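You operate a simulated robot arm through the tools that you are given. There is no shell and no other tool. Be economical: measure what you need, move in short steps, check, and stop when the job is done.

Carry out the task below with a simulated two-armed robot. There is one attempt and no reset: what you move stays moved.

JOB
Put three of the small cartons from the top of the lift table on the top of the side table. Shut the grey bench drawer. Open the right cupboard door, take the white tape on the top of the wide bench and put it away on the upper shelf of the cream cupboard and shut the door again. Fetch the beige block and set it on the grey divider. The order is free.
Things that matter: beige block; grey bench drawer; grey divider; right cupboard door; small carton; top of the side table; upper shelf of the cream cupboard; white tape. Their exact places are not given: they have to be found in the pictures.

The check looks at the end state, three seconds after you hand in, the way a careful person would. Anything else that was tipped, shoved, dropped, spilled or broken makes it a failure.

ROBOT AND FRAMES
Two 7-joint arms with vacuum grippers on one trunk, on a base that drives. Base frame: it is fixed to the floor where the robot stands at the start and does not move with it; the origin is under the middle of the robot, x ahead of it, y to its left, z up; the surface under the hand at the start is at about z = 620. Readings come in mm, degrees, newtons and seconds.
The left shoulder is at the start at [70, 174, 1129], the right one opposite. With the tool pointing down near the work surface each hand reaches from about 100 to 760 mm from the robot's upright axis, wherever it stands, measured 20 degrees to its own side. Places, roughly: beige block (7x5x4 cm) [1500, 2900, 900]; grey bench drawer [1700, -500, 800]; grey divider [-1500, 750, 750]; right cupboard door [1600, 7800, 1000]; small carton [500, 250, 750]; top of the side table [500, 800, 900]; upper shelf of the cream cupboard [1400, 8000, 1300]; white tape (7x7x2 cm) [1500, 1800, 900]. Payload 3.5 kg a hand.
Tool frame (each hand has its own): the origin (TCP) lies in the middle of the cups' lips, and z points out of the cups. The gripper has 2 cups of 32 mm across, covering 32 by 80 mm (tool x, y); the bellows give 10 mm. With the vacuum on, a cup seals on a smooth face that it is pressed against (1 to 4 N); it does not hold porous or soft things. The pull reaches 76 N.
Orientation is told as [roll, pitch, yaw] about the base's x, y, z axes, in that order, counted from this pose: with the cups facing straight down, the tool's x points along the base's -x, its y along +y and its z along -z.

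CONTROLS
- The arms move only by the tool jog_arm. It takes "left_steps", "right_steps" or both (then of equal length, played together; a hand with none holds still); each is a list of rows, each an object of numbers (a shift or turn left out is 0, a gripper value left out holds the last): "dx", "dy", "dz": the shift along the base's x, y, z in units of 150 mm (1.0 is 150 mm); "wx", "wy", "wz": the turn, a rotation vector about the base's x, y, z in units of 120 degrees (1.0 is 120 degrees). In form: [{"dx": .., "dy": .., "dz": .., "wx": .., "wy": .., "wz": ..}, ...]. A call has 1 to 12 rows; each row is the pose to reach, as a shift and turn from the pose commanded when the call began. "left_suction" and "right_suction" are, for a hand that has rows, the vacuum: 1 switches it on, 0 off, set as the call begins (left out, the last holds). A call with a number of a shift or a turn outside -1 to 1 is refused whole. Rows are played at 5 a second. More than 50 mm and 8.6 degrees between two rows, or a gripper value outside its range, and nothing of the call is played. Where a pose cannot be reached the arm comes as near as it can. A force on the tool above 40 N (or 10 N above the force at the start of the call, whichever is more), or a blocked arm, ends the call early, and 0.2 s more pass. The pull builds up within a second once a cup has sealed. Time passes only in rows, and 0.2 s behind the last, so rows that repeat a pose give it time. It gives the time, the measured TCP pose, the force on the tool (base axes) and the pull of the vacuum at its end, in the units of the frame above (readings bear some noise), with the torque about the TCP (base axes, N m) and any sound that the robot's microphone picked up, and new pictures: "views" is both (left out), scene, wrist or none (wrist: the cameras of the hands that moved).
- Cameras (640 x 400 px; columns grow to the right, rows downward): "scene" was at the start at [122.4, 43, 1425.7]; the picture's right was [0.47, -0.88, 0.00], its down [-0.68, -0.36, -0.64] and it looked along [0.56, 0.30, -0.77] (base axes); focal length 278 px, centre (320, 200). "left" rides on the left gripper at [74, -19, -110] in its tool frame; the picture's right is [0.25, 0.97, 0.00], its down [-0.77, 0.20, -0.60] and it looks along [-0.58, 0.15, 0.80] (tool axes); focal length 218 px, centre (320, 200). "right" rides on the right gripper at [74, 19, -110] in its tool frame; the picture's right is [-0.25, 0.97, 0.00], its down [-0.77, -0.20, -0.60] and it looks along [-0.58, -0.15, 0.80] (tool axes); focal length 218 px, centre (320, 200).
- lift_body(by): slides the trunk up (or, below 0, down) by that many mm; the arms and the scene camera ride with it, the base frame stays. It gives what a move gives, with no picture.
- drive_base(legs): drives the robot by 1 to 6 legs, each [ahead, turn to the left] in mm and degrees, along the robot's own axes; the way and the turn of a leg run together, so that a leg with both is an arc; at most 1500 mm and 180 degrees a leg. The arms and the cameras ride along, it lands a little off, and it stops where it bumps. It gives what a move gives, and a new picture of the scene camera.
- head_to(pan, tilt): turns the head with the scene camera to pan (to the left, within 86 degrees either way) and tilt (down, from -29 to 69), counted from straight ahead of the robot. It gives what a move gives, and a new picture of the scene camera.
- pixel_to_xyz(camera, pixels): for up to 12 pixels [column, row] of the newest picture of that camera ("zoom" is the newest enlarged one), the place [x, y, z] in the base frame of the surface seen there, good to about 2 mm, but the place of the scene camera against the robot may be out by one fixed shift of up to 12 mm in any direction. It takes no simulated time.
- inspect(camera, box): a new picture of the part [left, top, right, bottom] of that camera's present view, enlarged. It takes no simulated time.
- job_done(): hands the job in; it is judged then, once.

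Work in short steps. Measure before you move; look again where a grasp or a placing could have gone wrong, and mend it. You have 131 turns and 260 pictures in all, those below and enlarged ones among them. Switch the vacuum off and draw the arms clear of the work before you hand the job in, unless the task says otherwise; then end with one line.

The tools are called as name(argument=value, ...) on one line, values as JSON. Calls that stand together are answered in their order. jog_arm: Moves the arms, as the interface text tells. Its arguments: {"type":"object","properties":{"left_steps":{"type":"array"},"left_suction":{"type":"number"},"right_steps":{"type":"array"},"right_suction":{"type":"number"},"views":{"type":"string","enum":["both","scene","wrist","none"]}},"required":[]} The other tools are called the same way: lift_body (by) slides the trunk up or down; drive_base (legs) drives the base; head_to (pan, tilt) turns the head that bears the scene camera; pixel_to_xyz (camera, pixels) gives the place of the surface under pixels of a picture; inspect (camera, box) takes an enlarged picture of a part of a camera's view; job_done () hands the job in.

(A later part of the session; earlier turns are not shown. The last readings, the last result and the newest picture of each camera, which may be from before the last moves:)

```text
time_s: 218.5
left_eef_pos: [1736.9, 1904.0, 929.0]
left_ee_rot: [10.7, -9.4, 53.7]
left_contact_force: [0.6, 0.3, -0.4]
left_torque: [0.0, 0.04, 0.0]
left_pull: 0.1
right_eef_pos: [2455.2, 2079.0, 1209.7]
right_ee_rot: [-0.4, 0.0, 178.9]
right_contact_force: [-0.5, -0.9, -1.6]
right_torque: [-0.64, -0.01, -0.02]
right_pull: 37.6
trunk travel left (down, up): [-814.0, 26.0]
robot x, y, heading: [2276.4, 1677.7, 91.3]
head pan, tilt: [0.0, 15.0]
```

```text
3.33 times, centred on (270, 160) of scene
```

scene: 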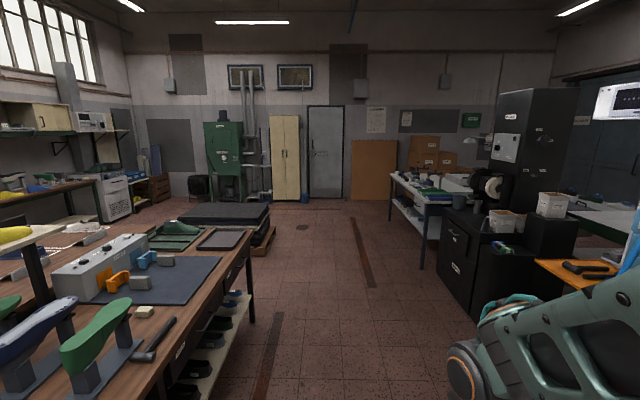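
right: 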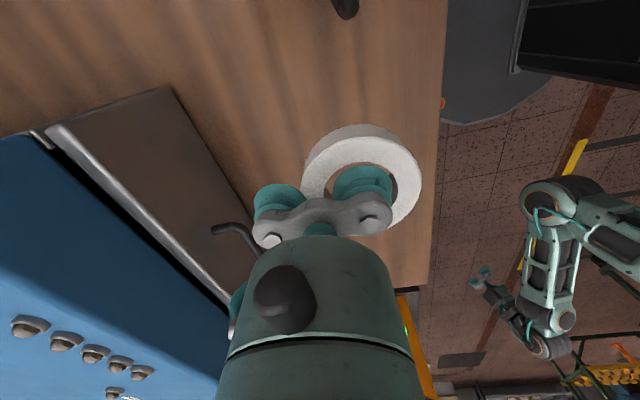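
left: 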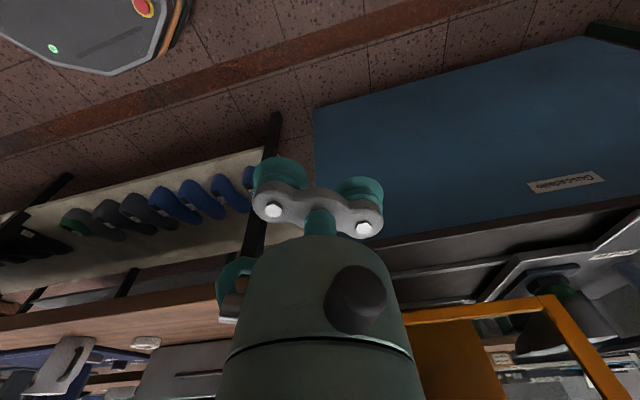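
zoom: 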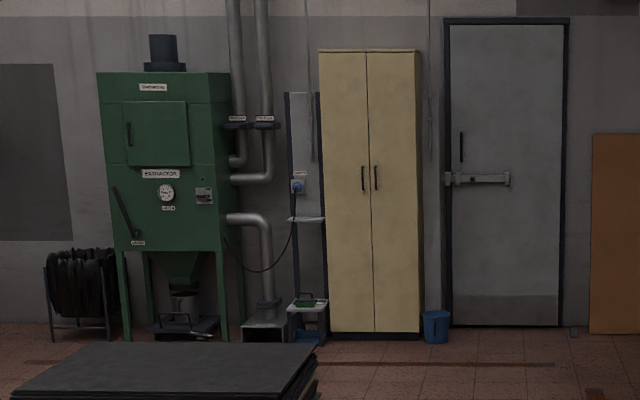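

Cupboard: x 1165-1690, front y≈7793, right door about 1425-1690, handles z≈1000. The block is at about (1479,2878,885). I drive up the aisle, keeping clear of the bench with the left hand, to about (1670,7010).

drive_base(legs=[[0, -11], [1500, 0], [1300, 0], [0, 33], [1500, 0], [1200, 0]])

drive_base(legs=[[0, -23]])

```text
time_s: 247.2
left_eef_pos: [996.5, 6886.8, 928.1]
left_ee_rot: [10.8, -9.5, 78.7]
left_contact_force: [-0.2, 0.2, 0.6]
left_torque: [0.0, -0.01, 0.0]
left_pull: 0.2
right_eef_pos: [1572.5, 7347.5, 1210.3]
right_ee_rot: [-0.4, -0.1, -155.9]
right_contact_force: [-0.2, -0.2, -0.7]
right_torque: [-0.54, -0.22, 0.0]
right_pull: 37.5
trunk travel left (down, up): [-814.0, 26.0]
robot x, y, heading: [1578.3, 6906.4, 116.1]
head pan, tilt: [0.0, 15.0]
```

scene: 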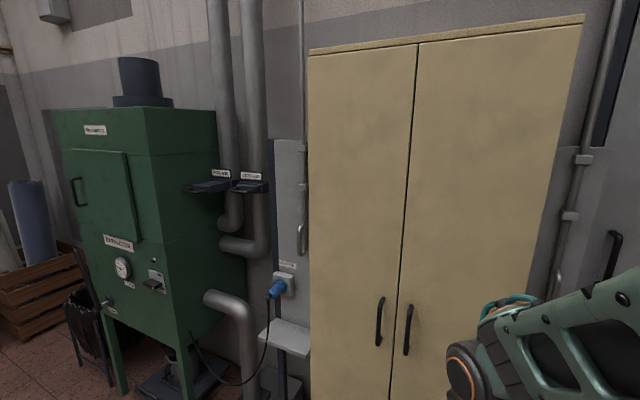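

```text
time_s: 248.8
left_eef_pos: [1033.6, 7116.5, 928.5]
left_ee_rot: [10.7, -9.4, 55.7]
left_contact_force: [0.5, 0.0, -0.4]
left_torque: [0.04, -0.01, 0.0]
left_pull: 0.2
right_eef_pos: [1744.7, 7315.5, 1210.4]
right_ee_rot: [-0.4, 0.0, -179.0]
right_contact_force: [0.0, 0.1, -0.8]
right_torque: [-0.61, -0.03, 0.03]
right_pull: 37.5
trunk travel left (down, up): [-814.0, 26.0]
robot x, y, heading: [1576.2, 6910.1, 93.3]
head pan, tilt: [0.0, 15.0]
```

scene: 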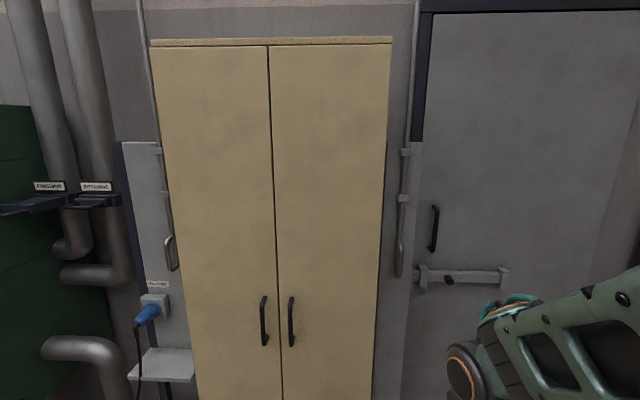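

The robot faces the cupboard. I measure the right door: gap line, hinge edge and handle.

pixel_to_xyz(camera="scene", pixels=[[276, 250], [388, 150], [378, 300], [291, 300], [291, 340], [320, 280], [270, 60], [392, 60], [200, 300], [160, 100], [285, 390], [340, 390]])

head_to(pan=20, tilt=50)

```text
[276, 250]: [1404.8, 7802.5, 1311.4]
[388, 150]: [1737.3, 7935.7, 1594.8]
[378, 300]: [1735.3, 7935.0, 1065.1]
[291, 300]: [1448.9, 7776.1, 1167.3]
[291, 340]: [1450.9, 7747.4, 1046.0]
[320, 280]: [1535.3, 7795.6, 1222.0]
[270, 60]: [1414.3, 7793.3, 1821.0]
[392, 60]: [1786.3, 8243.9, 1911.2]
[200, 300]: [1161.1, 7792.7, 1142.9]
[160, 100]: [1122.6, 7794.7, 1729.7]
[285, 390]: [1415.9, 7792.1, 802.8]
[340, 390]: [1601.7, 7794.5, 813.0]
```

```text
time_s: 249.8
left_eef_pos: [1035.2, 7115.9, 927.3]
left_ee_rot: [10.7, -9.4, 55.7]
left_contact_force: [0.0, -0.6, 0.7]
left_torque: [-0.03, 0.0, 0.03]
left_pull: 0.0
right_eef_pos: [1745.2, 7315.1, 1209.8]
right_ee_rot: [-0.4, 0.0, -179.0]
right_contact_force: [0.8, -0.8, -0.7]
right_torque: [-0.6, -0.02, 0.01]
right_pull: 38.0
trunk travel left (down, up): [-814.0, 26.0]
robot x, y, heading: [1580.3, 6906.7, 93.3]
head pan, tilt: [20.0, 50.0]
```

scene: 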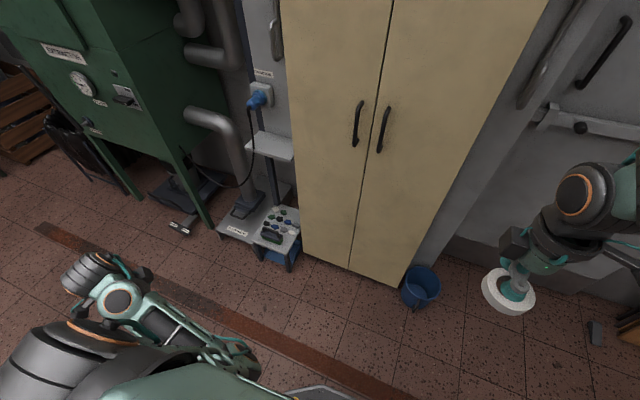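

I now turn the left tool from down to +y (about 76° around x) while moving it towards the door, in two calls, watching the force.

jog_arm(left_steps=[{"wx": 0.05, "dx": 0.05, "dy": 0.1, "dz": 0.05}, {"wx": 0.1, "dx": 0.1, "dy": 0.2, "dz": 0.1}, {"wx": 0.15, "dx": 0.15, "dy": 0.3, "dz": 0.15}, {"wx": 0.2, "dx": 0.2, "dy": 0.4, "dz": 0.2}, {"wx": 0.25, "dx": 0.25, "dy": 0.5, "dz": 0.25}, {"wx": 0.3, "dx": 0.35, "dy": 0.6, "dz": 0.3}, {"wx": 0.35, "dx": 0.45, "dy": 0.7, "dz": 0.35}, {"wx": 0.4, "dx": 0.55, "dy": 0.8, "dz": 0.4}, {"wx": 0.45, "dx": 0.65, "dy": 0.9, "dz": 0.45}, {"wx": 0.5, "dx": 0.75, "dy": 1.0, "dz": 0.5}, {"wx": 0.57, "dx": 0.8, "dy": 1.0, "dz": 0.55}, {"wx": 0.636, "dx": 0.8, "dy": 1.0, "dz": 0.6}], views="both")

```text
time_s: 252.4
left_eef_pos: [1198.8, 7383.1, 1057.6]
left_ee_rot: [87.2, -55.9, 5.9]
left_contact_force: [-0.6, -0.4, 0.8]
left_torque: [0.05, -0.03, -0.02]
left_pull: 0.1
left hand out of reach, approached as far as the arm can: row 6, 7, 8, 9, 10, 11, 12
right_eef_pos: [1744.3, 7316.6, 1209.7]
right_ee_rot: [-0.4, 0.0, -179.1]
right_contact_force: [0.9, -1.3, -1.0]
right_torque: [-0.6, -0.02, 0.0]
right_pull: 37.7
trunk travel left (down, up): [-814.0, 26.0]
robot x, y, heading: [1578.9, 6904.7, 93.0]
head pan, tilt: [20.0, 50.0]
```

scene: 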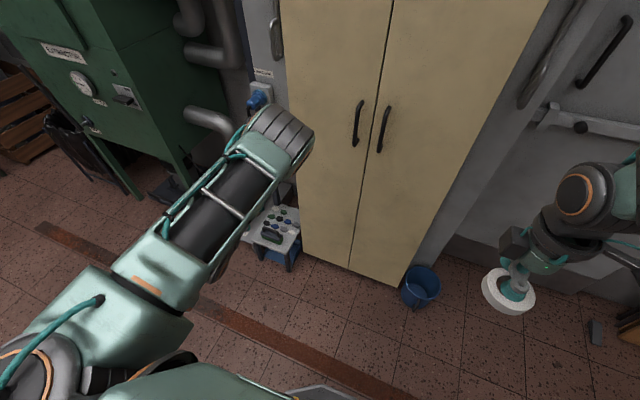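
left: 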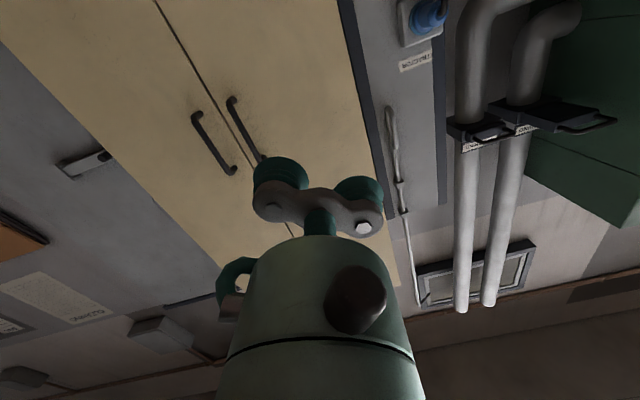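

The left arm came back to the elbow-up branch, pointing at the door. I shift it sideways towards x≈1500 and pull the right hand (with tape) back, then drive 190 mm closer.

jog_arm(left_steps=[{"dx": 0.2}, {"dx": 0.4}, {"dx": 0.6}, {"dx": 0.8}, {"dx": 1.0}, {"dx": 1.0}], right_steps=[{"dy": -0.15, "dx": 0.1}, {"dy": -0.3, "dx": 0.2}, {"dy": -0.45, "dx": 0.3}, {"dy": -0.6, "dx": 0.4}, {"dy": -0.7, "dx": 0.5}, {"dy": -0.7, "dx": 0.5}], views="none")

jog_arm(left_steps=[{"dx": 0.2}, {"dx": 0.4}, {"dx": 0.6}, {"dx": 0.8}, {"dx": 1.0}, {"dx": 1.0}], views="none")

drive_base(legs=[[190, -3]])

inspect(camera="left", box=[0, 0, 640, 400])

```text
time_s: 253.8
left_eef_pos: [1335.3, 7394.2, 1068.2]
left_ee_rot: [89.8, -56.0, 3.8]
left_contact_force: [0.5, 0.6, -0.2]
left_torque: [0.03, 0.01, 0.02]
left_pull: 0.0
left hand out of reach, approached as far as the arm can: row 1, 2, 3, 4, 5, 6
right_eef_pos: [1815.3, 7255.1, 1215.8]
right_ee_rot: [-0.7, -2.4, -178.9]
right_contact_force: [0.6, 0.1, -0.2]
right_torque: [-0.57, 0.02, 0.08]
right_pull: 38.1
right hand out of reach, approached as far as the arm can: row 2, 3, 4, 5, 6
trunk travel left (down, up): [-814.0, 26.0]
robot x, y, heading: [1579.3, 6906.4, 93.1]
head pan, tilt: [20.0, 50.0]
```

```text
time_s: 255.2
left_eef_pos: [1473.7, 7410.2, 1073.5]
left_ee_rot: [90.1, -56.0, 3.7]
left_contact_force: [0.3, 0.1, -0.7]
left_torque: [0.01, -0.01, 0.0]
left_pull: 0.1
left hand out of reach, approached as far as the arm can: row 1, 2, 3, 4, 5, 6
right_eef_pos: [1818.2, 7255.7, 1214.5]
right_ee_rot: [-0.4, -2.2, -179.4]
right_contact_force: [0.8, 0.6, 0.0]
right_torque: [-0.58, 0.0, 0.05]
right_pull: 37.7
trunk travel left (down, up): [-814.0, 26.0]
robot x, y, heading: [1580.4, 6910.4, 93.5]
head pan, tilt: [20.0, 50.0]
```

```text
time_s: 256.8
left_eef_pos: [1493.6, 7604.9, 1074.2]
left_ee_rot: [90.2, -56.2, 0.4]
left_contact_force: [-0.3, -0.9, 0.6]
left_torque: [0.01, -0.02, 0.01]
left_pull: 0.0
right_eef_pos: [1830.2, 7429.6, 1214.6]
right_ee_rot: [-0.3, -2.3, 177.5]
right_contact_force: [0.4, 0.2, -0.3]
right_torque: [-0.54, 0.05, 0.02]
right_pull: 38.0
trunk travel left (down, up): [-814.0, 26.0]
robot x, y, heading: [1573.3, 7100.5, 90.0]
head pan, tilt: [20.0, 50.0]
```

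scene: 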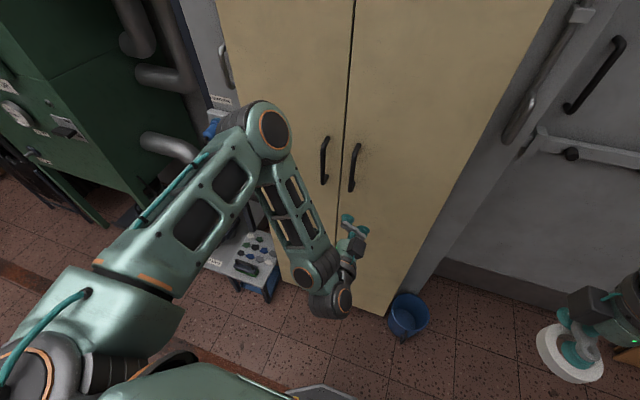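

```text
1.00 times, centred on (320, 200) of left (not enlarged: the box is as wide or as high as the picture)
```

zoom: 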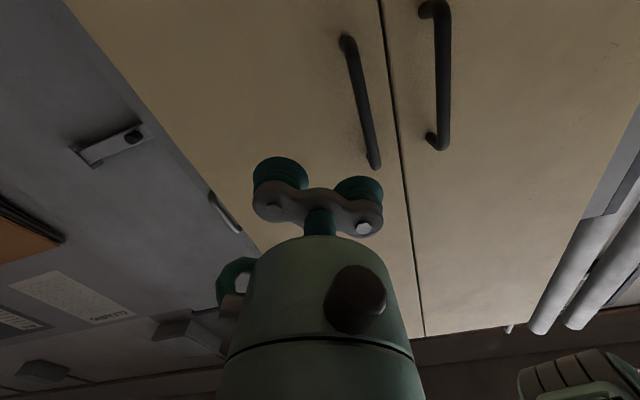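

I measure the right door's handle, gap and hinge edge in the hand camera.

pixel_to_xyz(camera="zoom", pixels=[[345, 40], [373, 165], [395, 100], [410, 250], [250, 120], [160, 135], [215, 205], [180, 110], [300, 90], [330, 130]])

```text
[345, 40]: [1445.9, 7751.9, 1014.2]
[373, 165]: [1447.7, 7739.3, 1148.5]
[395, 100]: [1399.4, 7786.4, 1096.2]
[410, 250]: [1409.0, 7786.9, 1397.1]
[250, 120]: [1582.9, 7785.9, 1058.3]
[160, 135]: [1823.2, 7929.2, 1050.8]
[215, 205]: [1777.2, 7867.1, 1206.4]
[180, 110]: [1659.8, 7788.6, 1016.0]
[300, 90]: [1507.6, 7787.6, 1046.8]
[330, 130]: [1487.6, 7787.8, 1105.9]
```

Door face at y=7787, handle at x=1446. I press the cups on the face at x≈1518, z≈1075 with vacuum on.

jog_arm(left_steps=[{"dx": 0.05, "dy": 0.25}, {"dx": 0.1, "dy": 0.5}, {"dx": 0.15, "dy": 0.75}, {"dx": 0.16, "dy": 1.0}, {"dx": 0.16, "dy": 1.0}], views="none")

jog_arm(left_steps=[{"dy": 0.1}, {"dy": 0.18}, {"dy": 0.22}, {"dy": 0.24}, {"dy": 0.26}, {"dy": 0.26}, {"dy": 0.26}, {"dy": 0.26}], left_suction=1, views="none")

```text
time_s: 258.0
left_eef_pos: [1518.7, 7755.5, 1073.6]
left_ee_rot: [90.2, -56.2, 0.5]
left_contact_force: [-0.3, 0.2, -0.5]
left_torque: [-0.02, 0.0, -0.02]
left_pull: 0.1
right_eef_pos: [1829.4, 7431.6, 1213.2]
right_ee_rot: [-0.2, -2.7, 177.5]
right_contact_force: [0.4, 0.0, -1.4]
right_torque: [-0.52, 0.05, 0.04]
right_pull: 37.4
trunk travel left (down, up): [-814.0, 26.0]
robot x, y, heading: [1571.6, 7096.2, 90.3]
head pan, tilt: [20.0, 50.0]
```

```text
time_s: 259.4
left_eef_pos: [1517.3, 7787.7, 1074.7]
left_ee_rot: [89.7, -56.1, 0.7]
left_contact_force: [-3.2, -18.8, 5.3]
left_torque: [0.21, -0.08, 0.04]
left_pull: 75.5
right_eef_pos: [1828.6, 7426.2, 1214.7]
right_ee_rot: [-0.5, -2.7, 177.6]
right_contact_force: [-0.1, -0.2, -1.1]
right_torque: [-0.55, 0.06, 0.03]
right_pull: 37.8
trunk travel left (down, up): [-814.0, 26.0]
robot x, y, heading: [1572.5, 7100.5, 90.4]
head pan, tilt: [20.0, 50.0]
stopped in row 6 (left hand): the force on the tool passed its limit at 42 N (the readings are from after the stop); the commanded pose is now the measured one
```

Sealed at 75 N. I pull the door along its arc (hinge near x≈1700) by about 30°.

jog_arm(left_steps=[{"dx": 0.01, "dy": -0.08, "wz": 0.03}, {"dx": 0.01, "dy": -0.157, "wz": 0.0625}, {"dx": 0.04, "dy": -0.31, "wz": 0.125}, {"dx": 0.09, "dy": -0.46, "wz": 0.1875}, {"dx": 0.16, "dy": -0.6, "wz": 0.25}, {"dx": 0.16, "dy": -0.6, "wz": 0.25}], views="both")

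```text
time_s: 260.8
left_eef_pos: [1518.8, 7718.4, 1067.2]
left_ee_rot: [89.1, -55.9, 30.8]
left_contact_force: [22.0, 8.0, 6.9]
left_torque: [-0.21, -0.03, -0.51]
left_pull: 75.6
left hand out of reach, approached as far as the arm can: row 5, 6
right_eef_pos: [1830.9, 7433.0, 1211.1]
right_ee_rot: [-0.1, -2.8, 177.5]
right_contact_force: [0.1, -0.2, -0.1]
right_torque: [-0.57, 0.01, 0.02]
right_pull: 37.7
trunk travel left (down, up): [-814.0, 26.0]
robot x, y, heading: [1570.1, 7098.9, 90.2]
head pan, tilt: [20.0, 50.0]
```

scene: 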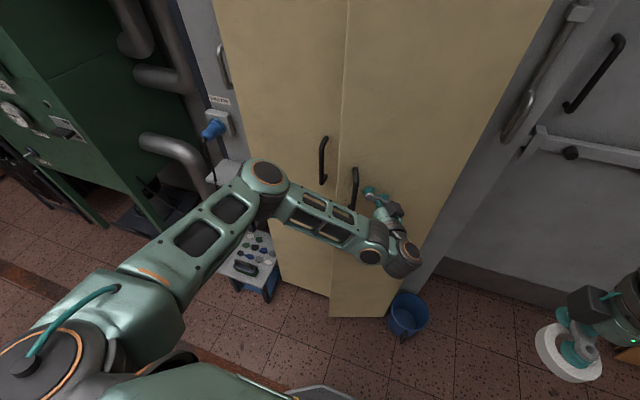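
left: 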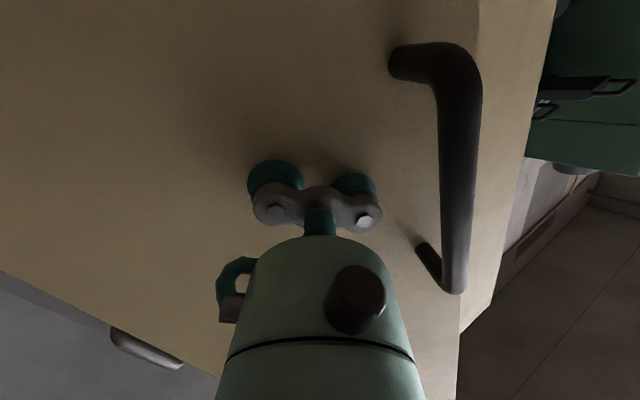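

The door is ajar by roughly 22°, and the arm nears its limit. I release and back off to see whether the door stays.

jog_arm(left_steps=[{"dy": 0}, {"dy": 0}, {"dy": 0}, {"dy": -0.1}, {"dy": -0.3}, {"dy": -0.6}, {"dy": -0.9}, {"dy": -1.0}], left_suction=0, views="both")

```text
time_s: 262.6
left_eef_pos: [1514.8, 7718.0, 1068.9]
left_ee_rot: [89.4, -56.1, 31.1]
left_contact_force: [0.0, -0.5, 0.2]
left_torque: [0.0, 0.0, 0.0]
left_pull: 0.0
left hand out of reach, approached as far as the arm can: row 4, 5, 6, 7, 8
right_eef_pos: [1829.9, 7431.0, 1212.7]
right_ee_rot: [-0.2, -2.7, 177.5]
right_contact_force: [0.1, -0.1, -0.7]
right_torque: [-0.56, -0.01, 0.02]
right_pull: 37.7
trunk travel left (down, up): [-814.0, 26.0]
robot x, y, heading: [1572.8, 7096.8, 90.3]
head pan, tilt: [20.0, 50.0]
```

scene: 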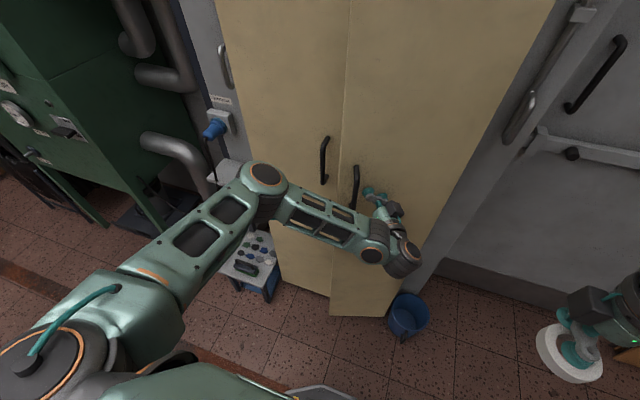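
left: 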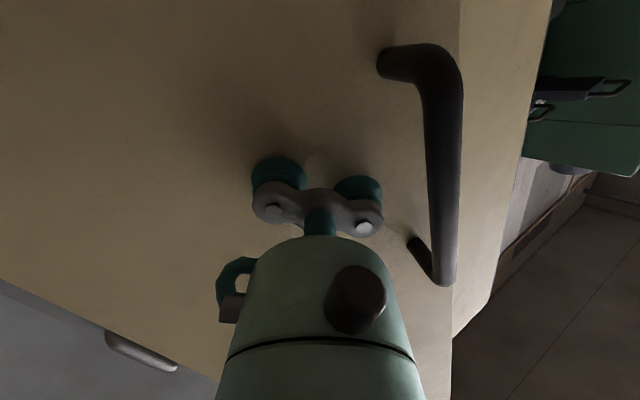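

Released; the arm can't fold further back, so I back the base off by 120 mm and measure the door.

drive_base(legs=[[-120, 0]])

head_to(pan=5, tilt=30)

```text
time_s: 263.8
left_eef_pos: [1515.1, 7599.2, 1069.1]
left_ee_rot: [89.2, -56.0, 31.1]
left_contact_force: [-0.1, 0.0, 0.1]
left_torque: [-0.03, 0.01, 0.02]
left_pull: 0.1
right_eef_pos: [1830.3, 7312.9, 1211.5]
right_ee_rot: [0.0, -2.7, 177.4]
right_contact_force: [1.0, -0.3, -0.9]
right_torque: [-0.58, 0.05, 0.04]
right_pull: 37.4
trunk travel left (down, up): [-814.0, 26.0]
robot x, y, heading: [1571.3, 6977.0, 90.1]
head pan, tilt: [20.0, 50.0]
```

scene: 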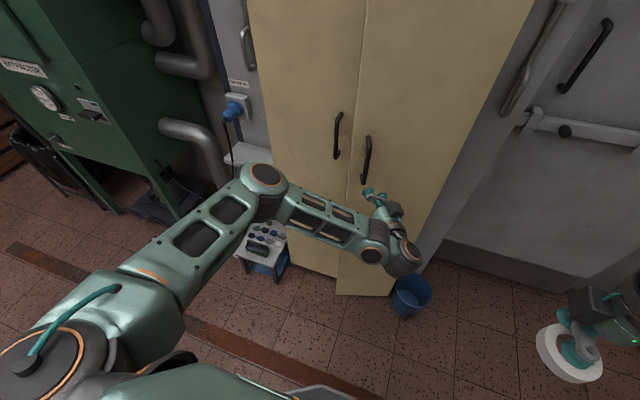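

```text
time_s: 264.6
left_eef_pos: [1514.4, 7597.2, 1069.7]
left_ee_rot: [89.4, -56.2, 30.9]
left_contact_force: [0.0, -0.4, -0.3]
left_torque: [-0.01, 0.0, -0.01]
left_pull: 0.0
right_eef_pos: [1830.8, 7310.1, 1213.0]
right_ee_rot: [-0.2, -2.6, 177.4]
right_contact_force: [-0.3, -0.4, -0.3]
right_torque: [-0.59, 0.04, 0.02]
right_pull: 37.8
trunk travel left (down, up): [-814.0, 26.0]
robot x, y, heading: [1571.1, 6981.7, 90.4]
head pan, tilt: [5.0, 30.0]
```

scene: 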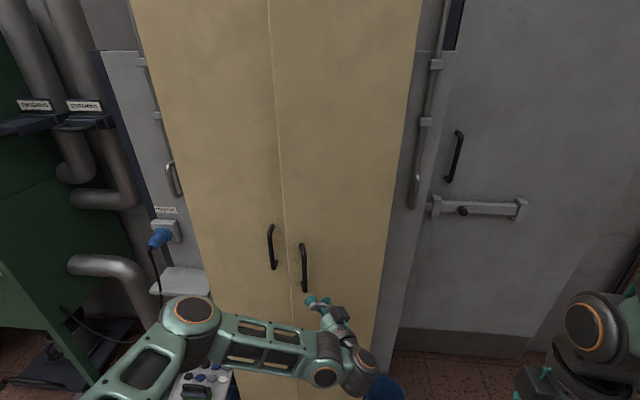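

pixel_to_xyz(camera="scene", pixels=[[285, 200], [290, 230], [400, 150], [360, 200], [320, 200], [303, 270], [280, 180], [288, 210], [260, 200], [406, 180]])

inspect(camera="scene", box=[220, 140, 380, 300])

```text
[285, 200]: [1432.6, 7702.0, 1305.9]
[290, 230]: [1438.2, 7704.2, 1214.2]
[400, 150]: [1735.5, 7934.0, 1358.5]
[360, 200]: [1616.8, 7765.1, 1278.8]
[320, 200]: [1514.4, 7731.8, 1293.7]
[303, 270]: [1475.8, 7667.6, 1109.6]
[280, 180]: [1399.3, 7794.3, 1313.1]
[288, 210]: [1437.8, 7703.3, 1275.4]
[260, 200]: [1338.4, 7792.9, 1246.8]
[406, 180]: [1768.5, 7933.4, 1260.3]
```

```text
2.50 times, centred on (300, 220) of scene
```

zoom: 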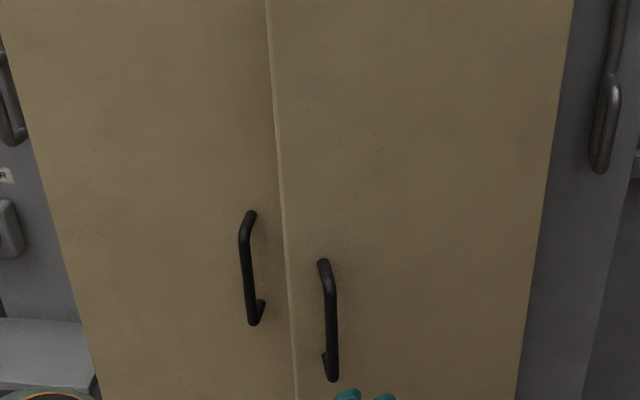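

The free edge is at about (1435,7703), ~19° open. Next I hook it from inside: tool pointing diagonally (+x,+y) with the cups one above the other. First the yaw change and a shift to the left.

jog_arm(left_steps=[{"wz": -0.07, "dx": -0.1, "dy": -0.1}, {"wz": -0.14, "dx": -0.2, "dy": -0.2}, {"wz": -0.21, "dx": -0.3, "dy": -0.3}, {"wz": -0.28, "dx": -0.4, "dy": -0.3}, {"wz": -0.35, "dx": -0.5, "dy": -0.3}, {"wz": -0.42, "dx": -0.6, "dy": -0.3}, {"wz": -0.49, "dx": -0.7, "dy": -0.3}, {"wz": -0.56, "dx": -0.8, "dy": -0.3}, {"wz": -0.625, "dx": -0.9, "dy": -0.3}, {"wz": -0.625, "dx": -0.9, "dy": -0.3}], views="none")

jog_arm(left_steps=[{"wx": 0.045, "wy": 0.045}, {"wx": 0.09, "wy": 0.09}, {"wx": 0.135, "wy": 0.135}, {"wx": 0.18, "wy": 0.18}, {"wx": 0.225, "wy": 0.225}, {"wx": 0.27, "wy": 0.27}, {"wx": 0.31, "wy": 0.31}, {"wx": 0.33, "wy": 0.33}, {"wx": 0.33, "wy": 0.33}], views="both")

```text
time_s: 266.8
left_eef_pos: [1395.6, 7553.8, 1068.9]
left_ee_rot: [89.3, -56.1, -36.2]
left_contact_force: [-0.1, -0.7, 0.3]
left_torque: [0.0, -0.05, 0.02]
left_pull: 0.1
left hand out of reach, approached as far as the arm can: row 9, 10
right_eef_pos: [1829.1, 7313.0, 1211.9]
right_ee_rot: [-0.2, -2.7, 177.5]
right_contact_force: [-0.5, 1.0, -0.3]
right_torque: [-0.56, 0.03, 0.02]
right_pull: 37.7
trunk travel left (down, up): [-814.0, 26.0]
robot x, y, heading: [1574.2, 6978.4, 90.3]
head pan, tilt: [5.0, 30.0]
```

```text
time_s: 268.8
left_eef_pos: [1398.9, 7592.9, 1102.2]
left_ee_rot: [96.4, -0.3, -39.6]
left_contact_force: [-0.1, 0.4, 0.5]
left_torque: [0.01, -0.04, 0.03]
left_pull: 0.1
left hand out of reach, approached as far as the arm can: row 2, 3, 4, 5, 6, 7, 8, 9
right_eef_pos: [1829.6, 7311.8, 1211.6]
right_ee_rot: [-0.2, -2.7, 177.5]
right_contact_force: [1.0, 0.1, -0.5]
right_torque: [-0.59, 0.03, 0.01]
right_pull: 38.3
trunk travel left (down, up): [-814.0, 26.0]
robot x, y, heading: [1574.5, 6979.7, 90.2]
head pan, tilt: [5.0, 30.0]
```

scene: 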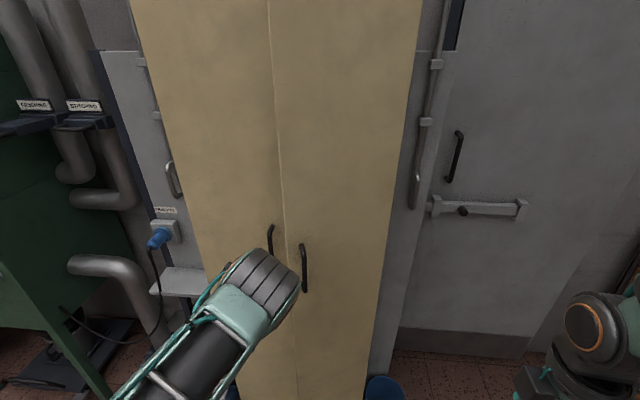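
left: 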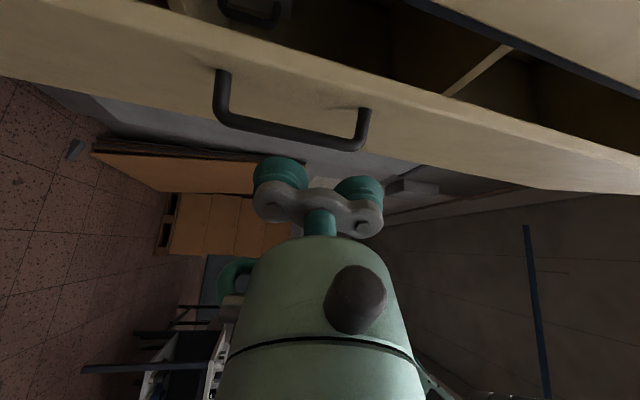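

The hand camera now sees the door edge-on with the open gap. To clear the handles I lower the trunk 180 mm, drive 80 mm ahead, and shift the hand left.

lift_body(by=-180)

drive_base(legs=[[80, 0]])

jog_arm(left_steps=[{"dx": -0.1}, {"dx": -0.1}, {"dx": -0.1}], views="both")

```text
time_s: 270.8
left_eef_pos: [1398.5, 7591.9, 922.3]
left_ee_rot: [96.4, -0.4, -39.7]
left_contact_force: [0.4, -0.7, -0.6]
left_torque: [0.0, 0.02, -0.01]
left_pull: 0.1
right_eef_pos: [1828.8, 7311.8, 1032.8]
right_ee_rot: [-0.1, -2.7, 177.5]
right_contact_force: [-0.2, 0.4, -0.3]
right_torque: [-0.58, 0.02, 0.02]
right_pull: 37.9
trunk travel left (down, up): [-634.0, 206.0]
robot x, y, heading: [1574.0, 6980.8, 90.3]
head pan, tilt: [5.0, 30.0]
```

```text
time_s: 271.9
left_eef_pos: [1400.3, 7672.9, 921.6]
left_ee_rot: [96.4, -0.4, -39.8]
left_contact_force: [-0.9, 0.6, -0.3]
left_torque: [0.0, -0.02, 0.01]
left_pull: 0.0
right_eef_pos: [1830.6, 7391.6, 1032.3]
right_ee_rot: [-0.1, -2.7, 177.4]
right_contact_force: [-0.8, -0.7, -0.1]
right_torque: [-0.59, 0.07, 0.04]
right_pull: 37.6
trunk travel left (down, up): [-634.0, 206.0]
robot x, y, heading: [1569.8, 7057.0, 90.2]
head pan, tilt: [5.0, 30.0]
```

scene: 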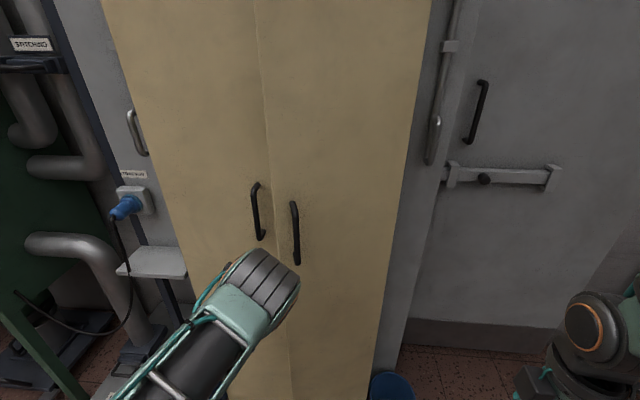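

```text
time_s: 272.7
left_eef_pos: [1386.0, 7676.0, 923.2]
left_ee_rot: [96.4, -0.4, -39.6]
left_contact_force: [0.2, 0.7, -0.3]
left_torque: [0.03, 0.0, -0.01]
left_pull: 0.1
left hand out of reach, approached as far as the arm can: row 1, 2, 3
right_eef_pos: [1828.1, 7390.0, 1032.7]
right_ee_rot: [-0.2, -2.7, 177.4]
right_contact_force: [0.0, 0.8, -0.4]
right_torque: [-0.56, 0.04, 0.03]
right_pull: 37.9
trunk travel left (down, up): [-634.0, 206.0]
robot x, y, heading: [1572.9, 7056.9, 90.2]
head pan, tilt: [5.0, 30.0]
```

scene: 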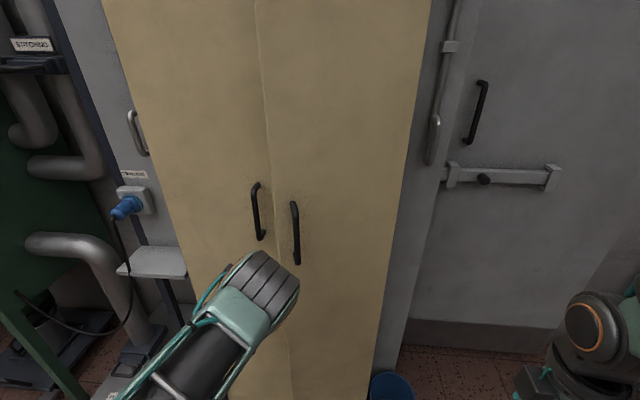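
left: 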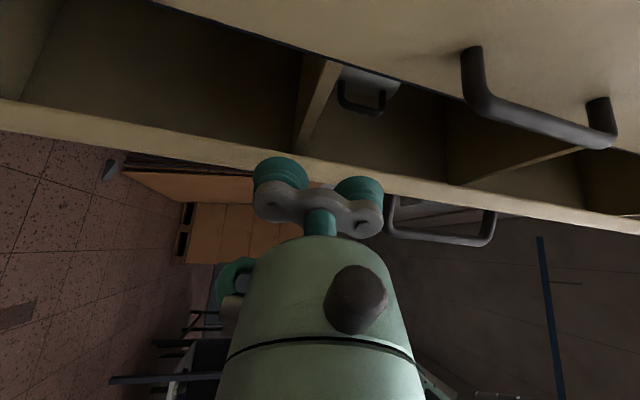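

The camera shows the gap, the right door's edge strip and two shelf boards. I measure them.

pixel_to_xyz(camera="left", pixels=[[200, 150], [180, 140], [400, 185], [390, 178], [315, 105], [305, 150], [520, 165], [420, 80], [300, 50], [480, 110], [360, 75]])

```text
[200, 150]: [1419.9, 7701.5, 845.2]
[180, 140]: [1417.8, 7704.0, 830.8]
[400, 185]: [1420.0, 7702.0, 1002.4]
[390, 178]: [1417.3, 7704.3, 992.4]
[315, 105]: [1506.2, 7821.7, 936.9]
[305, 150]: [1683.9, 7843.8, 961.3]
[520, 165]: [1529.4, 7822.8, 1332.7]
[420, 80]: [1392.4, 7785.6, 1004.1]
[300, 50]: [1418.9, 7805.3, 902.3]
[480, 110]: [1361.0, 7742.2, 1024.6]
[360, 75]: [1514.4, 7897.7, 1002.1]
```

The free edge's inner corner is at about (1416,7706). I slide the cups diagonally past it into the gap.

jog_arm(left_steps=[{"dx": -0.09, "dy": 0.08}, {"dx": -0.1, "dy": 0.09}, {"dx": -0.03, "dy": 0.17}, {"dx": 0.03, "dy": 0.24}, {"dx": 0.1, "dy": 0.32}, {"dx": 0.15, "dy": 0.38}, {"dx": 0.19, "dy": 0.43}, {"dx": 0.19, "dy": 0.43}], views="wrist")

```text
time_s: 274.5
left_eef_pos: [1415.9, 7741.1, 922.6]
left_ee_rot: [96.4, -0.4, -39.8]
left_contact_force: [0.0, -0.8, 1.0]
left_torque: [0.04, 0.01, 0.02]
left_pull: 0.1
right_eef_pos: [1830.0, 7391.9, 1032.8]
right_ee_rot: [-0.1, -2.6, 177.3]
right_contact_force: [-1.0, 0.3, -0.3]
right_torque: [-0.55, 0.05, 0.03]
right_pull: 37.2
trunk travel left (down, up): [-634.0, 206.0]
robot x, y, heading: [1574.6, 7060.1, 90.0]
head pan, tilt: [5.0, 30.0]
```

left: 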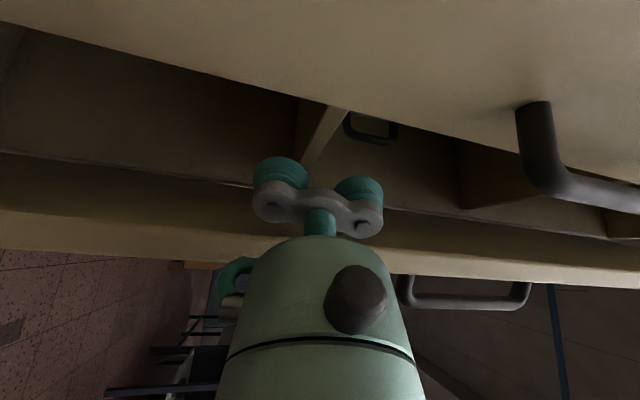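

The cups are behind the door's edge. I now sweep the hand to (+x,-y) along the edge's arc to open it.

jog_arm(left_steps=[{"dx": 0.03, "dy": -0.13}, {"dx": 0.07, "dy": -0.27}, {"dx": 0.13, "dy": -0.4}, {"dx": 0.2, "dy": -0.53}, {"dx": 0.28, "dy": -0.66}, {"dx": 0.38, "dy": -0.78}, {"dx": 0.5, "dy": -0.9}, {"dx": 0.62, "dy": -1.0}, {"dx": 0.75, "dy": -1.0}, {"dx": 0.9, "dy": -1.0}, {"dx": 1.0, "dy": -1.0}, {"dx": 1.0, "dy": -1.0}], views="both")

```text
time_s: 277.1
left_eef_pos: [1567.1, 7589.6, 924.5]
left_ee_rot: [96.6, -0.4, -39.7]
left_contact_force: [-0.6, 0.2, -0.3]
left_torque: [0.04, 0.02, -0.01]
left_pull: 0.0
right_eef_pos: [1828.7, 7391.8, 1032.7]
right_ee_rot: [-0.2, -2.7, 177.5]
right_contact_force: [-0.7, -0.4, -0.7]
right_torque: [-0.54, 0.03, 0.03]
right_pull: 38.2
trunk travel left (down, up): [-634.0, 206.0]
robot x, y, heading: [1574.5, 7057.9, 90.7]
head pan, tilt: [5.0, 30.0]
```

scene: 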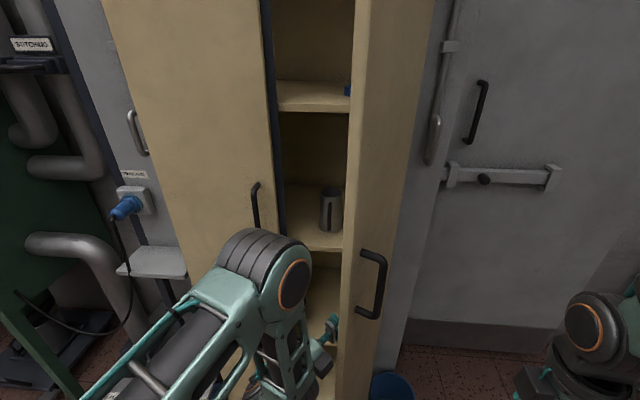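
left: 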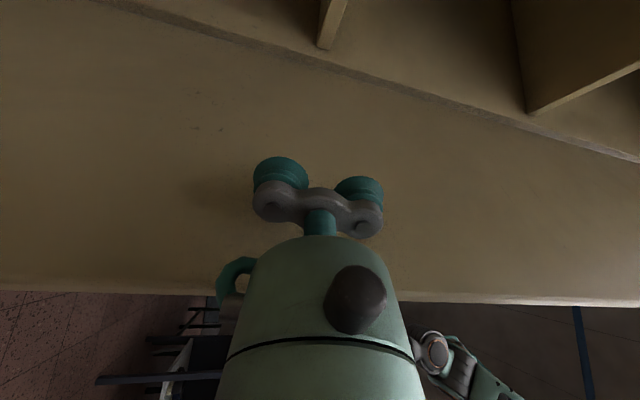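

The door is open about 65°. I push on to +x so it stands at 90° or more.

jog_arm(left_steps=[{"dx": 0.15}, {"dx": 0.3}, {"dx": 0.45}, {"dx": 0.6}, {"dx": 0.75}, {"dx": 0.9}, {"dx": 1.0}, {"dx": 1.0}], views="both")

```text
time_s: 277.9
left_eef_pos: [1628.3, 7588.9, 920.0]
left_ee_rot: [96.0, -0.6, -39.9]
left_contact_force: [0.2, 0.2, 0.0]
left_torque: [0.01, 0.02, -0.02]
left_pull: 0.2
right_eef_pos: [1829.3, 7392.8, 1031.9]
right_ee_rot: [-0.1, -2.8, 177.6]
right_contact_force: [0.7, 1.1, 0.3]
right_torque: [-0.6, 0.06, 0.02]
right_pull: 36.9
trunk travel left (down, up): [-634.0, 206.0]
robot x, y, heading: [1574.8, 7057.9, 90.2]
head pan, tilt: [5.0, 30.0]
stopped in row 3 (left hand): the force on the tool passed its limit at 43 N (the readings are from after the stop); the commanded pose is now the measured one
```

scene: 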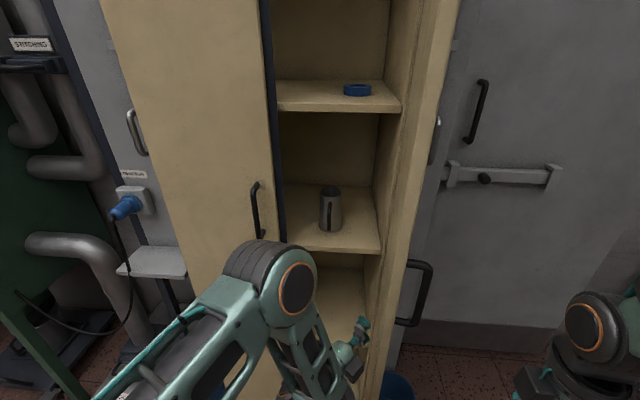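
left: 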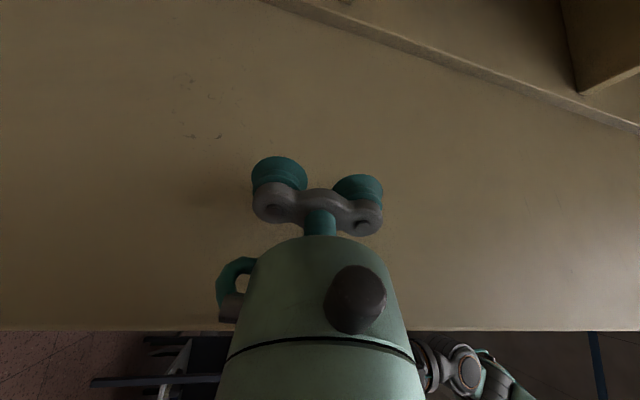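

The door stands near 90° and the upper shelf (with a blue tape at (357,90)) is open. I measure the shelf.

pixel_to_xyz(camera="scene", pixels=[[285, 105], [310, 100], [395, 105], [340, 108], [357, 92], [350, 85], [310, 85], [330, 95], [400, 200], [437, 60], [270, 100], [380, 350]])

inspect(camera="scene", box=[240, 40, 480, 200])

```text
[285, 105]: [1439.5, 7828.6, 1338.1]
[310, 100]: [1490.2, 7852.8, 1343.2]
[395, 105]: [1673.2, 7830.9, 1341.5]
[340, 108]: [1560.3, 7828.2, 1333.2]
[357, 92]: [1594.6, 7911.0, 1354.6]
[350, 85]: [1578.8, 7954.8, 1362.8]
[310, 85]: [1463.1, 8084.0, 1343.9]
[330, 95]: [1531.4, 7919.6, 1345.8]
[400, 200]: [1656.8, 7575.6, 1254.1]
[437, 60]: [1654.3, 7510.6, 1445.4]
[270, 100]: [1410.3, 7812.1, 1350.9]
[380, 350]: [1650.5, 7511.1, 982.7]
```

```text
2.50 times, centred on (360, 120) of scene
```

zoom: 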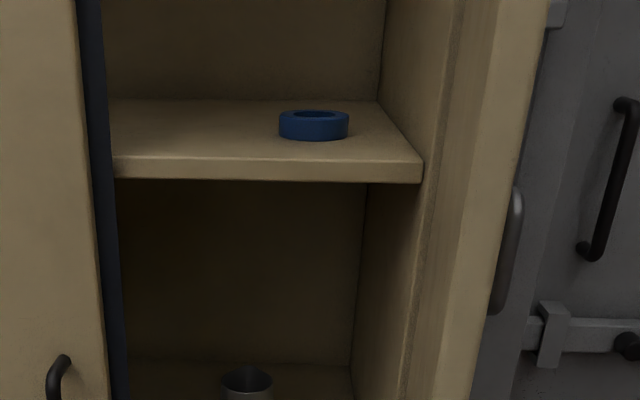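

Upper shelf: z≈1335-1343, x 1415-1680, y from 7828. I withdraw the left hand from the door, back off 300 mm, and turn the left tool down again.

jog_arm(left_steps=[{"dx": -0.2}, {"dx": -0.45}, {"dx": -0.7}, {"dx": -1.0}, {"dx": -1.0}], views="none")

drive_base(legs=[[-300, 0]])

jog_arm(left_steps=[{"dx": -0.1, "wx": -0.05, "wy": 0.042}, {"dx": -0.2, "wx": -0.1, "wy": 0.084}, {"dx": -0.3, "wx": -0.15, "wy": 0.126}, {"dx": -0.4, "wx": -0.2, "wy": 0.168}, {"dx": -0.5, "wx": -0.25, "wy": 0.21}, {"dx": -0.6, "wx": -0.3, "wy": 0.252}, {"dx": -0.7, "wx": -0.35, "wy": 0.294}, {"dx": -0.8, "wx": -0.4, "wy": 0.336}, {"dx": -0.85, "wx": -0.45, "wy": 0.378}, {"dx": -0.9, "wx": -0.5, "wy": 0.42}, {"dx": -0.95, "wx": -0.55, "wy": 0.462}, {"dx": -1.0, "wx": -0.6, "wy": 0.5}], views="scene")

```text
time_s: 279.1
left_eef_pos: [1503.3, 7592.6, 924.9]
left_ee_rot: [95.9, -0.6, -39.7]
left_contact_force: [0.4, 0.0, 0.2]
left_torque: [0.0, 0.02, 0.0]
left_pull: 0.2
left hand out of reach, approached as far as the arm can: row 4, 5
right_eef_pos: [1828.5, 7391.2, 1031.7]
right_ee_rot: [-0.1, -2.7, 177.5]
right_contact_force: [-0.8, 1.0, -0.5]
right_torque: [-0.57, 0.04, 0.04]
right_pull: 37.9
trunk travel left (down, up): [-634.0, 206.0]
robot x, y, heading: [1574.2, 7055.3, 90.1]
head pan, tilt: [5.0, 30.0]
```

```text
time_s: 281.1
left_eef_pos: [1505.6, 7291.1, 925.3]
left_ee_rot: [96.0, -0.6, -40.0]
left_contact_force: [0.2, -0.2, 0.7]
left_torque: [0.03, 0.0, 0.01]
left_pull: 0.0
right_eef_pos: [1831.4, 7090.9, 1032.9]
right_ee_rot: [-0.2, -2.7, 177.4]
right_contact_force: [-0.2, 0.6, -0.7]
right_torque: [-0.55, 0.01, 0.0]
right_pull: 37.9
trunk travel left (down, up): [-634.0, 206.0]
robot x, y, heading: [1568.3, 6757.7, 89.9]
head pan, tilt: [5.0, 30.0]
```

scene: 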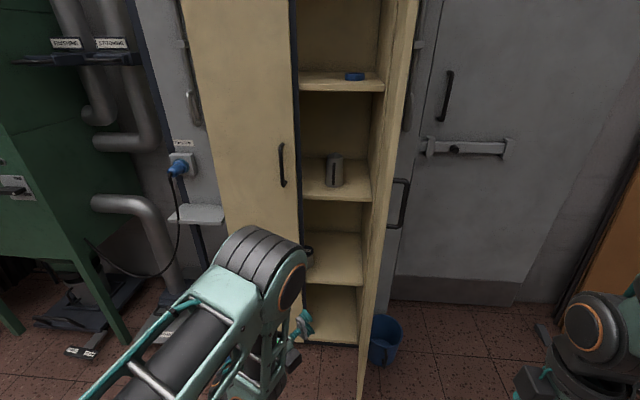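

```text
time_s: 283.7
left_eef_pos: [1219.6, 7045.6, 772.8]
left_ee_rot: [13.3, 6.2, -39.7]
left_contact_force: [-1.8, -0.4, -0.6]
left_torque: [-0.03, -0.02, 0.01]
left_pull: 0.1
left hand out of reach, approached as far as the arm can: row 3, 4, 5, 6, 7, 8, 9, 10, 11, 12
right_eef_pos: [1830.1, 7090.3, 1032.9]
right_ee_rot: [-0.2, -2.7, 177.3]
right_contact_force: [0.0, 0.1, 0.0]
right_torque: [-0.56, 0.02, 0.04]
right_pull: 37.7
trunk travel left (down, up): [-634.0, 206.0]
robot x, y, heading: [1574.0, 6760.5, 90.1]
head pan, tilt: [5.0, 30.0]
```

scene: 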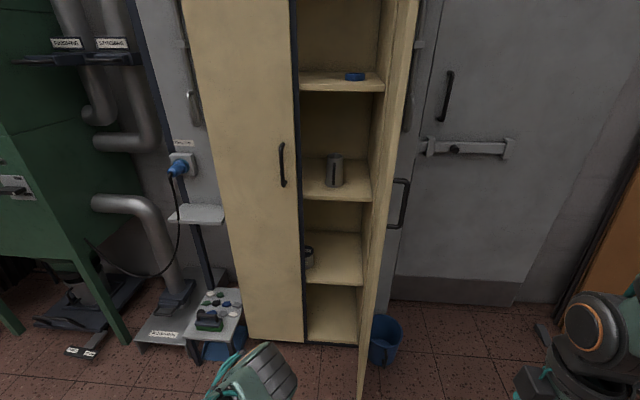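

The left arm is tucked in. I raise the trunk fully, bring the right hand (tape) inward by 225 mm, and drive to about (1400,7200).

lift_body(by=205)

jog_arm(right_steps=[{"dx": -0.2, "dy": 0.1}, {"dx": -0.4, "dy": 0.2}, {"dx": -0.6, "dy": 0.3}, {"dx": -0.8, "dy": 0.4}, {"dx": -1.0, "dy": 0.5}, {"dx": -1.0, "dy": 0.5}], views="none")

jog_arm(right_steps=[{"dx": -0.2, "dz": 0.2}, {"dx": -0.4, "dz": 0.4}, {"dx": -0.5, "dz": 0.6}, {"dx": -0.5, "dz": 0.8}, {"dx": -0.5, "dz": 1.0}, {"dx": -0.5, "dz": 1.0}], views="none")

drive_base(legs=[[0, 22], [450, 0], [0, -22]])

```text
time_s: 285.9
left_eef_pos: [1218.6, 7046.4, 977.3]
left_ee_rot: [13.3, 6.1, -39.7]
left_contact_force: [0.0, -0.5, -0.6]
left_torque: [-0.02, -0.01, 0.01]
left_pull: 0.1
right_eef_pos: [1831.2, 7092.4, 1237.7]
right_ee_rot: [-0.2, -2.7, 177.4]
right_contact_force: [-0.1, 0.5, 0.3]
right_torque: [-0.62, 0.04, 0.02]
right_pull: 37.8
trunk travel left (down, up): [-839.0, 1.0]
robot x, y, heading: [1577.3, 6761.0, 90.1]
head pan, tilt: [5.0, 30.0]
```

```text
time_s: 287.3
left_eef_pos: [1219.5, 7045.0, 978.6]
left_ee_rot: [13.3, 6.2, -39.7]
left_contact_force: [0.4, 0.4, -0.3]
left_torque: [0.01, 0.0, -0.02]
left_pull: 0.0
right_eef_pos: [1680.9, 7167.9, 1240.6]
right_ee_rot: [-0.1, -4.2, 176.7]
right_contact_force: [0.2, 0.3, -0.1]
right_torque: [-0.55, 0.06, 0.06]
right_pull: 38.0
trunk travel left (down, up): [-839.0, 1.0]
robot x, y, heading: [1573.6, 6756.6, 90.2]
head pan, tilt: [5.0, 30.0]
```

```text
time_s: 288.7
left_eef_pos: [1219.1, 7044.5, 977.8]
left_ee_rot: [13.3, 6.0, -39.8]
left_contact_force: [-0.5, -0.6, -1.1]
left_torque: [-0.01, -0.02, 0.02]
left_pull: 0.0
right_eef_pos: [1605.4, 7166.7, 1387.9]
right_ee_rot: [-0.2, -2.8, 177.5]
right_contact_force: [-0.3, 0.7, -1.6]
right_torque: [-0.57, 0.03, -0.01]
right_pull: 37.8
trunk travel left (down, up): [-839.0, 1.0]
robot x, y, heading: [1573.4, 6758.3, 90.1]
head pan, tilt: [5.0, 30.0]
```

```text
time_s: 293.8
left_eef_pos: [1045.0, 7466.4, 976.5]
left_ee_rot: [13.3, 6.0, -39.3]
left_contact_force: [0.5, 0.4, 0.2]
left_torque: [0.0, -0.02, -0.04]
left_pull: 0.1
right_eef_pos: [1427.8, 7590.8, 1388.1]
right_ee_rot: [-0.2, -2.7, 177.9]
right_contact_force: [0.4, 0.1, -0.6]
right_torque: [-0.57, 0.03, 0.04]
right_pull: 37.9
trunk travel left (down, up): [-839.0, 1.0]
robot x, y, heading: [1402.7, 7181.7, 90.6]
head pan, tilt: [5.0, 30.0]
```

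scene: 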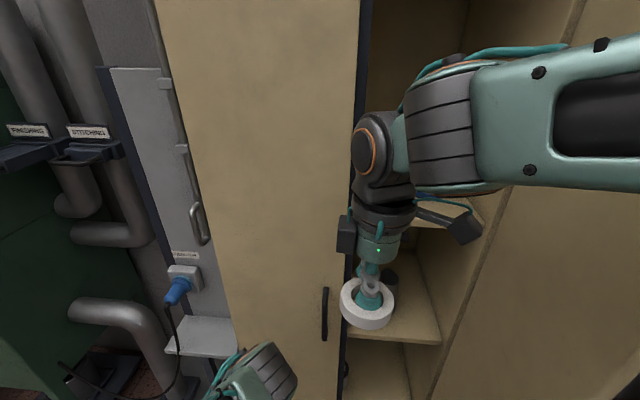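

The tape hangs in front of the opening. I level the tool and move in: first 110 mm forward with +60 mm in x, watching the arm against the door.

jog_arm(right_steps=[{"dx": 0.1, "dy": 0.2, "dz": 0.05, "wy": 0.01}, {"dx": 0.2, "dy": 0.4, "dz": 0.1, "wy": 0.02}, {"dx": 0.3, "dy": 0.6, "dz": 0.12, "wy": 0.022}, {"dx": 0.4, "dy": 0.8, "dz": 0.13, "wy": 0.022}, {"dx": 0.4, "dy": 1.0, "dz": 0.13, "wy": 0.022}, {"dx": 0.4, "dy": 1.0, "dz": 0.13, "wy": 0.022}], views="both")

```text
time_s: 295.2
left_eef_pos: [1044.2, 7467.1, 978.1]
left_ee_rot: [13.3, 6.1, -39.4]
left_contact_force: [0.6, 0.1, -0.7]
left_torque: [0.0, -0.02, 0.0]
left_pull: 0.1
right_eef_pos: [1490.3, 7739.9, 1408.3]
right_ee_rot: [-0.2, -5.3, 177.8]
right_contact_force: [-0.3, -0.4, -0.4]
right_torque: [-0.52, 0.05, 0.08]
right_pull: 38.7
trunk travel left (down, up): [-839.0, 1.0]
robot x, y, heading: [1402.6, 7181.4, 90.6]
head pan, tilt: [5.0, 30.0]
```

scene: 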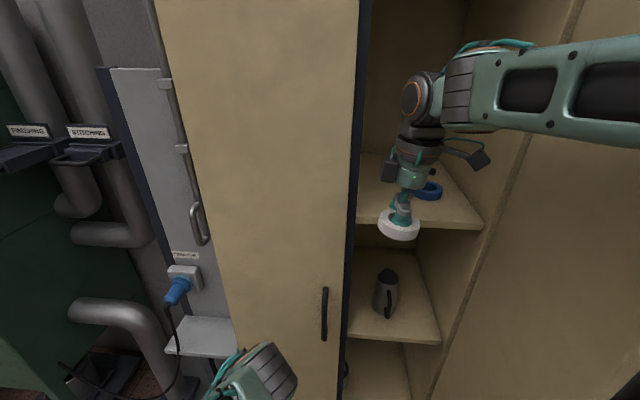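
right: 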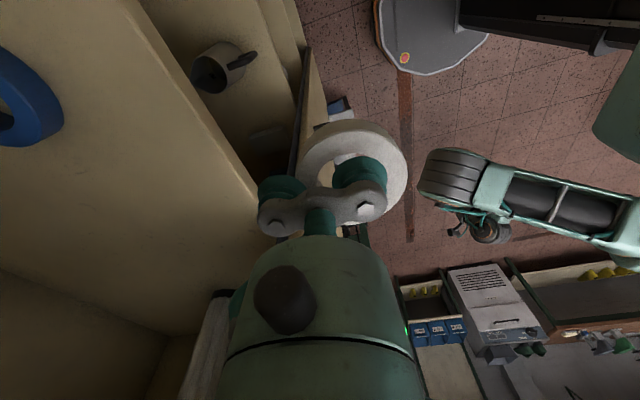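

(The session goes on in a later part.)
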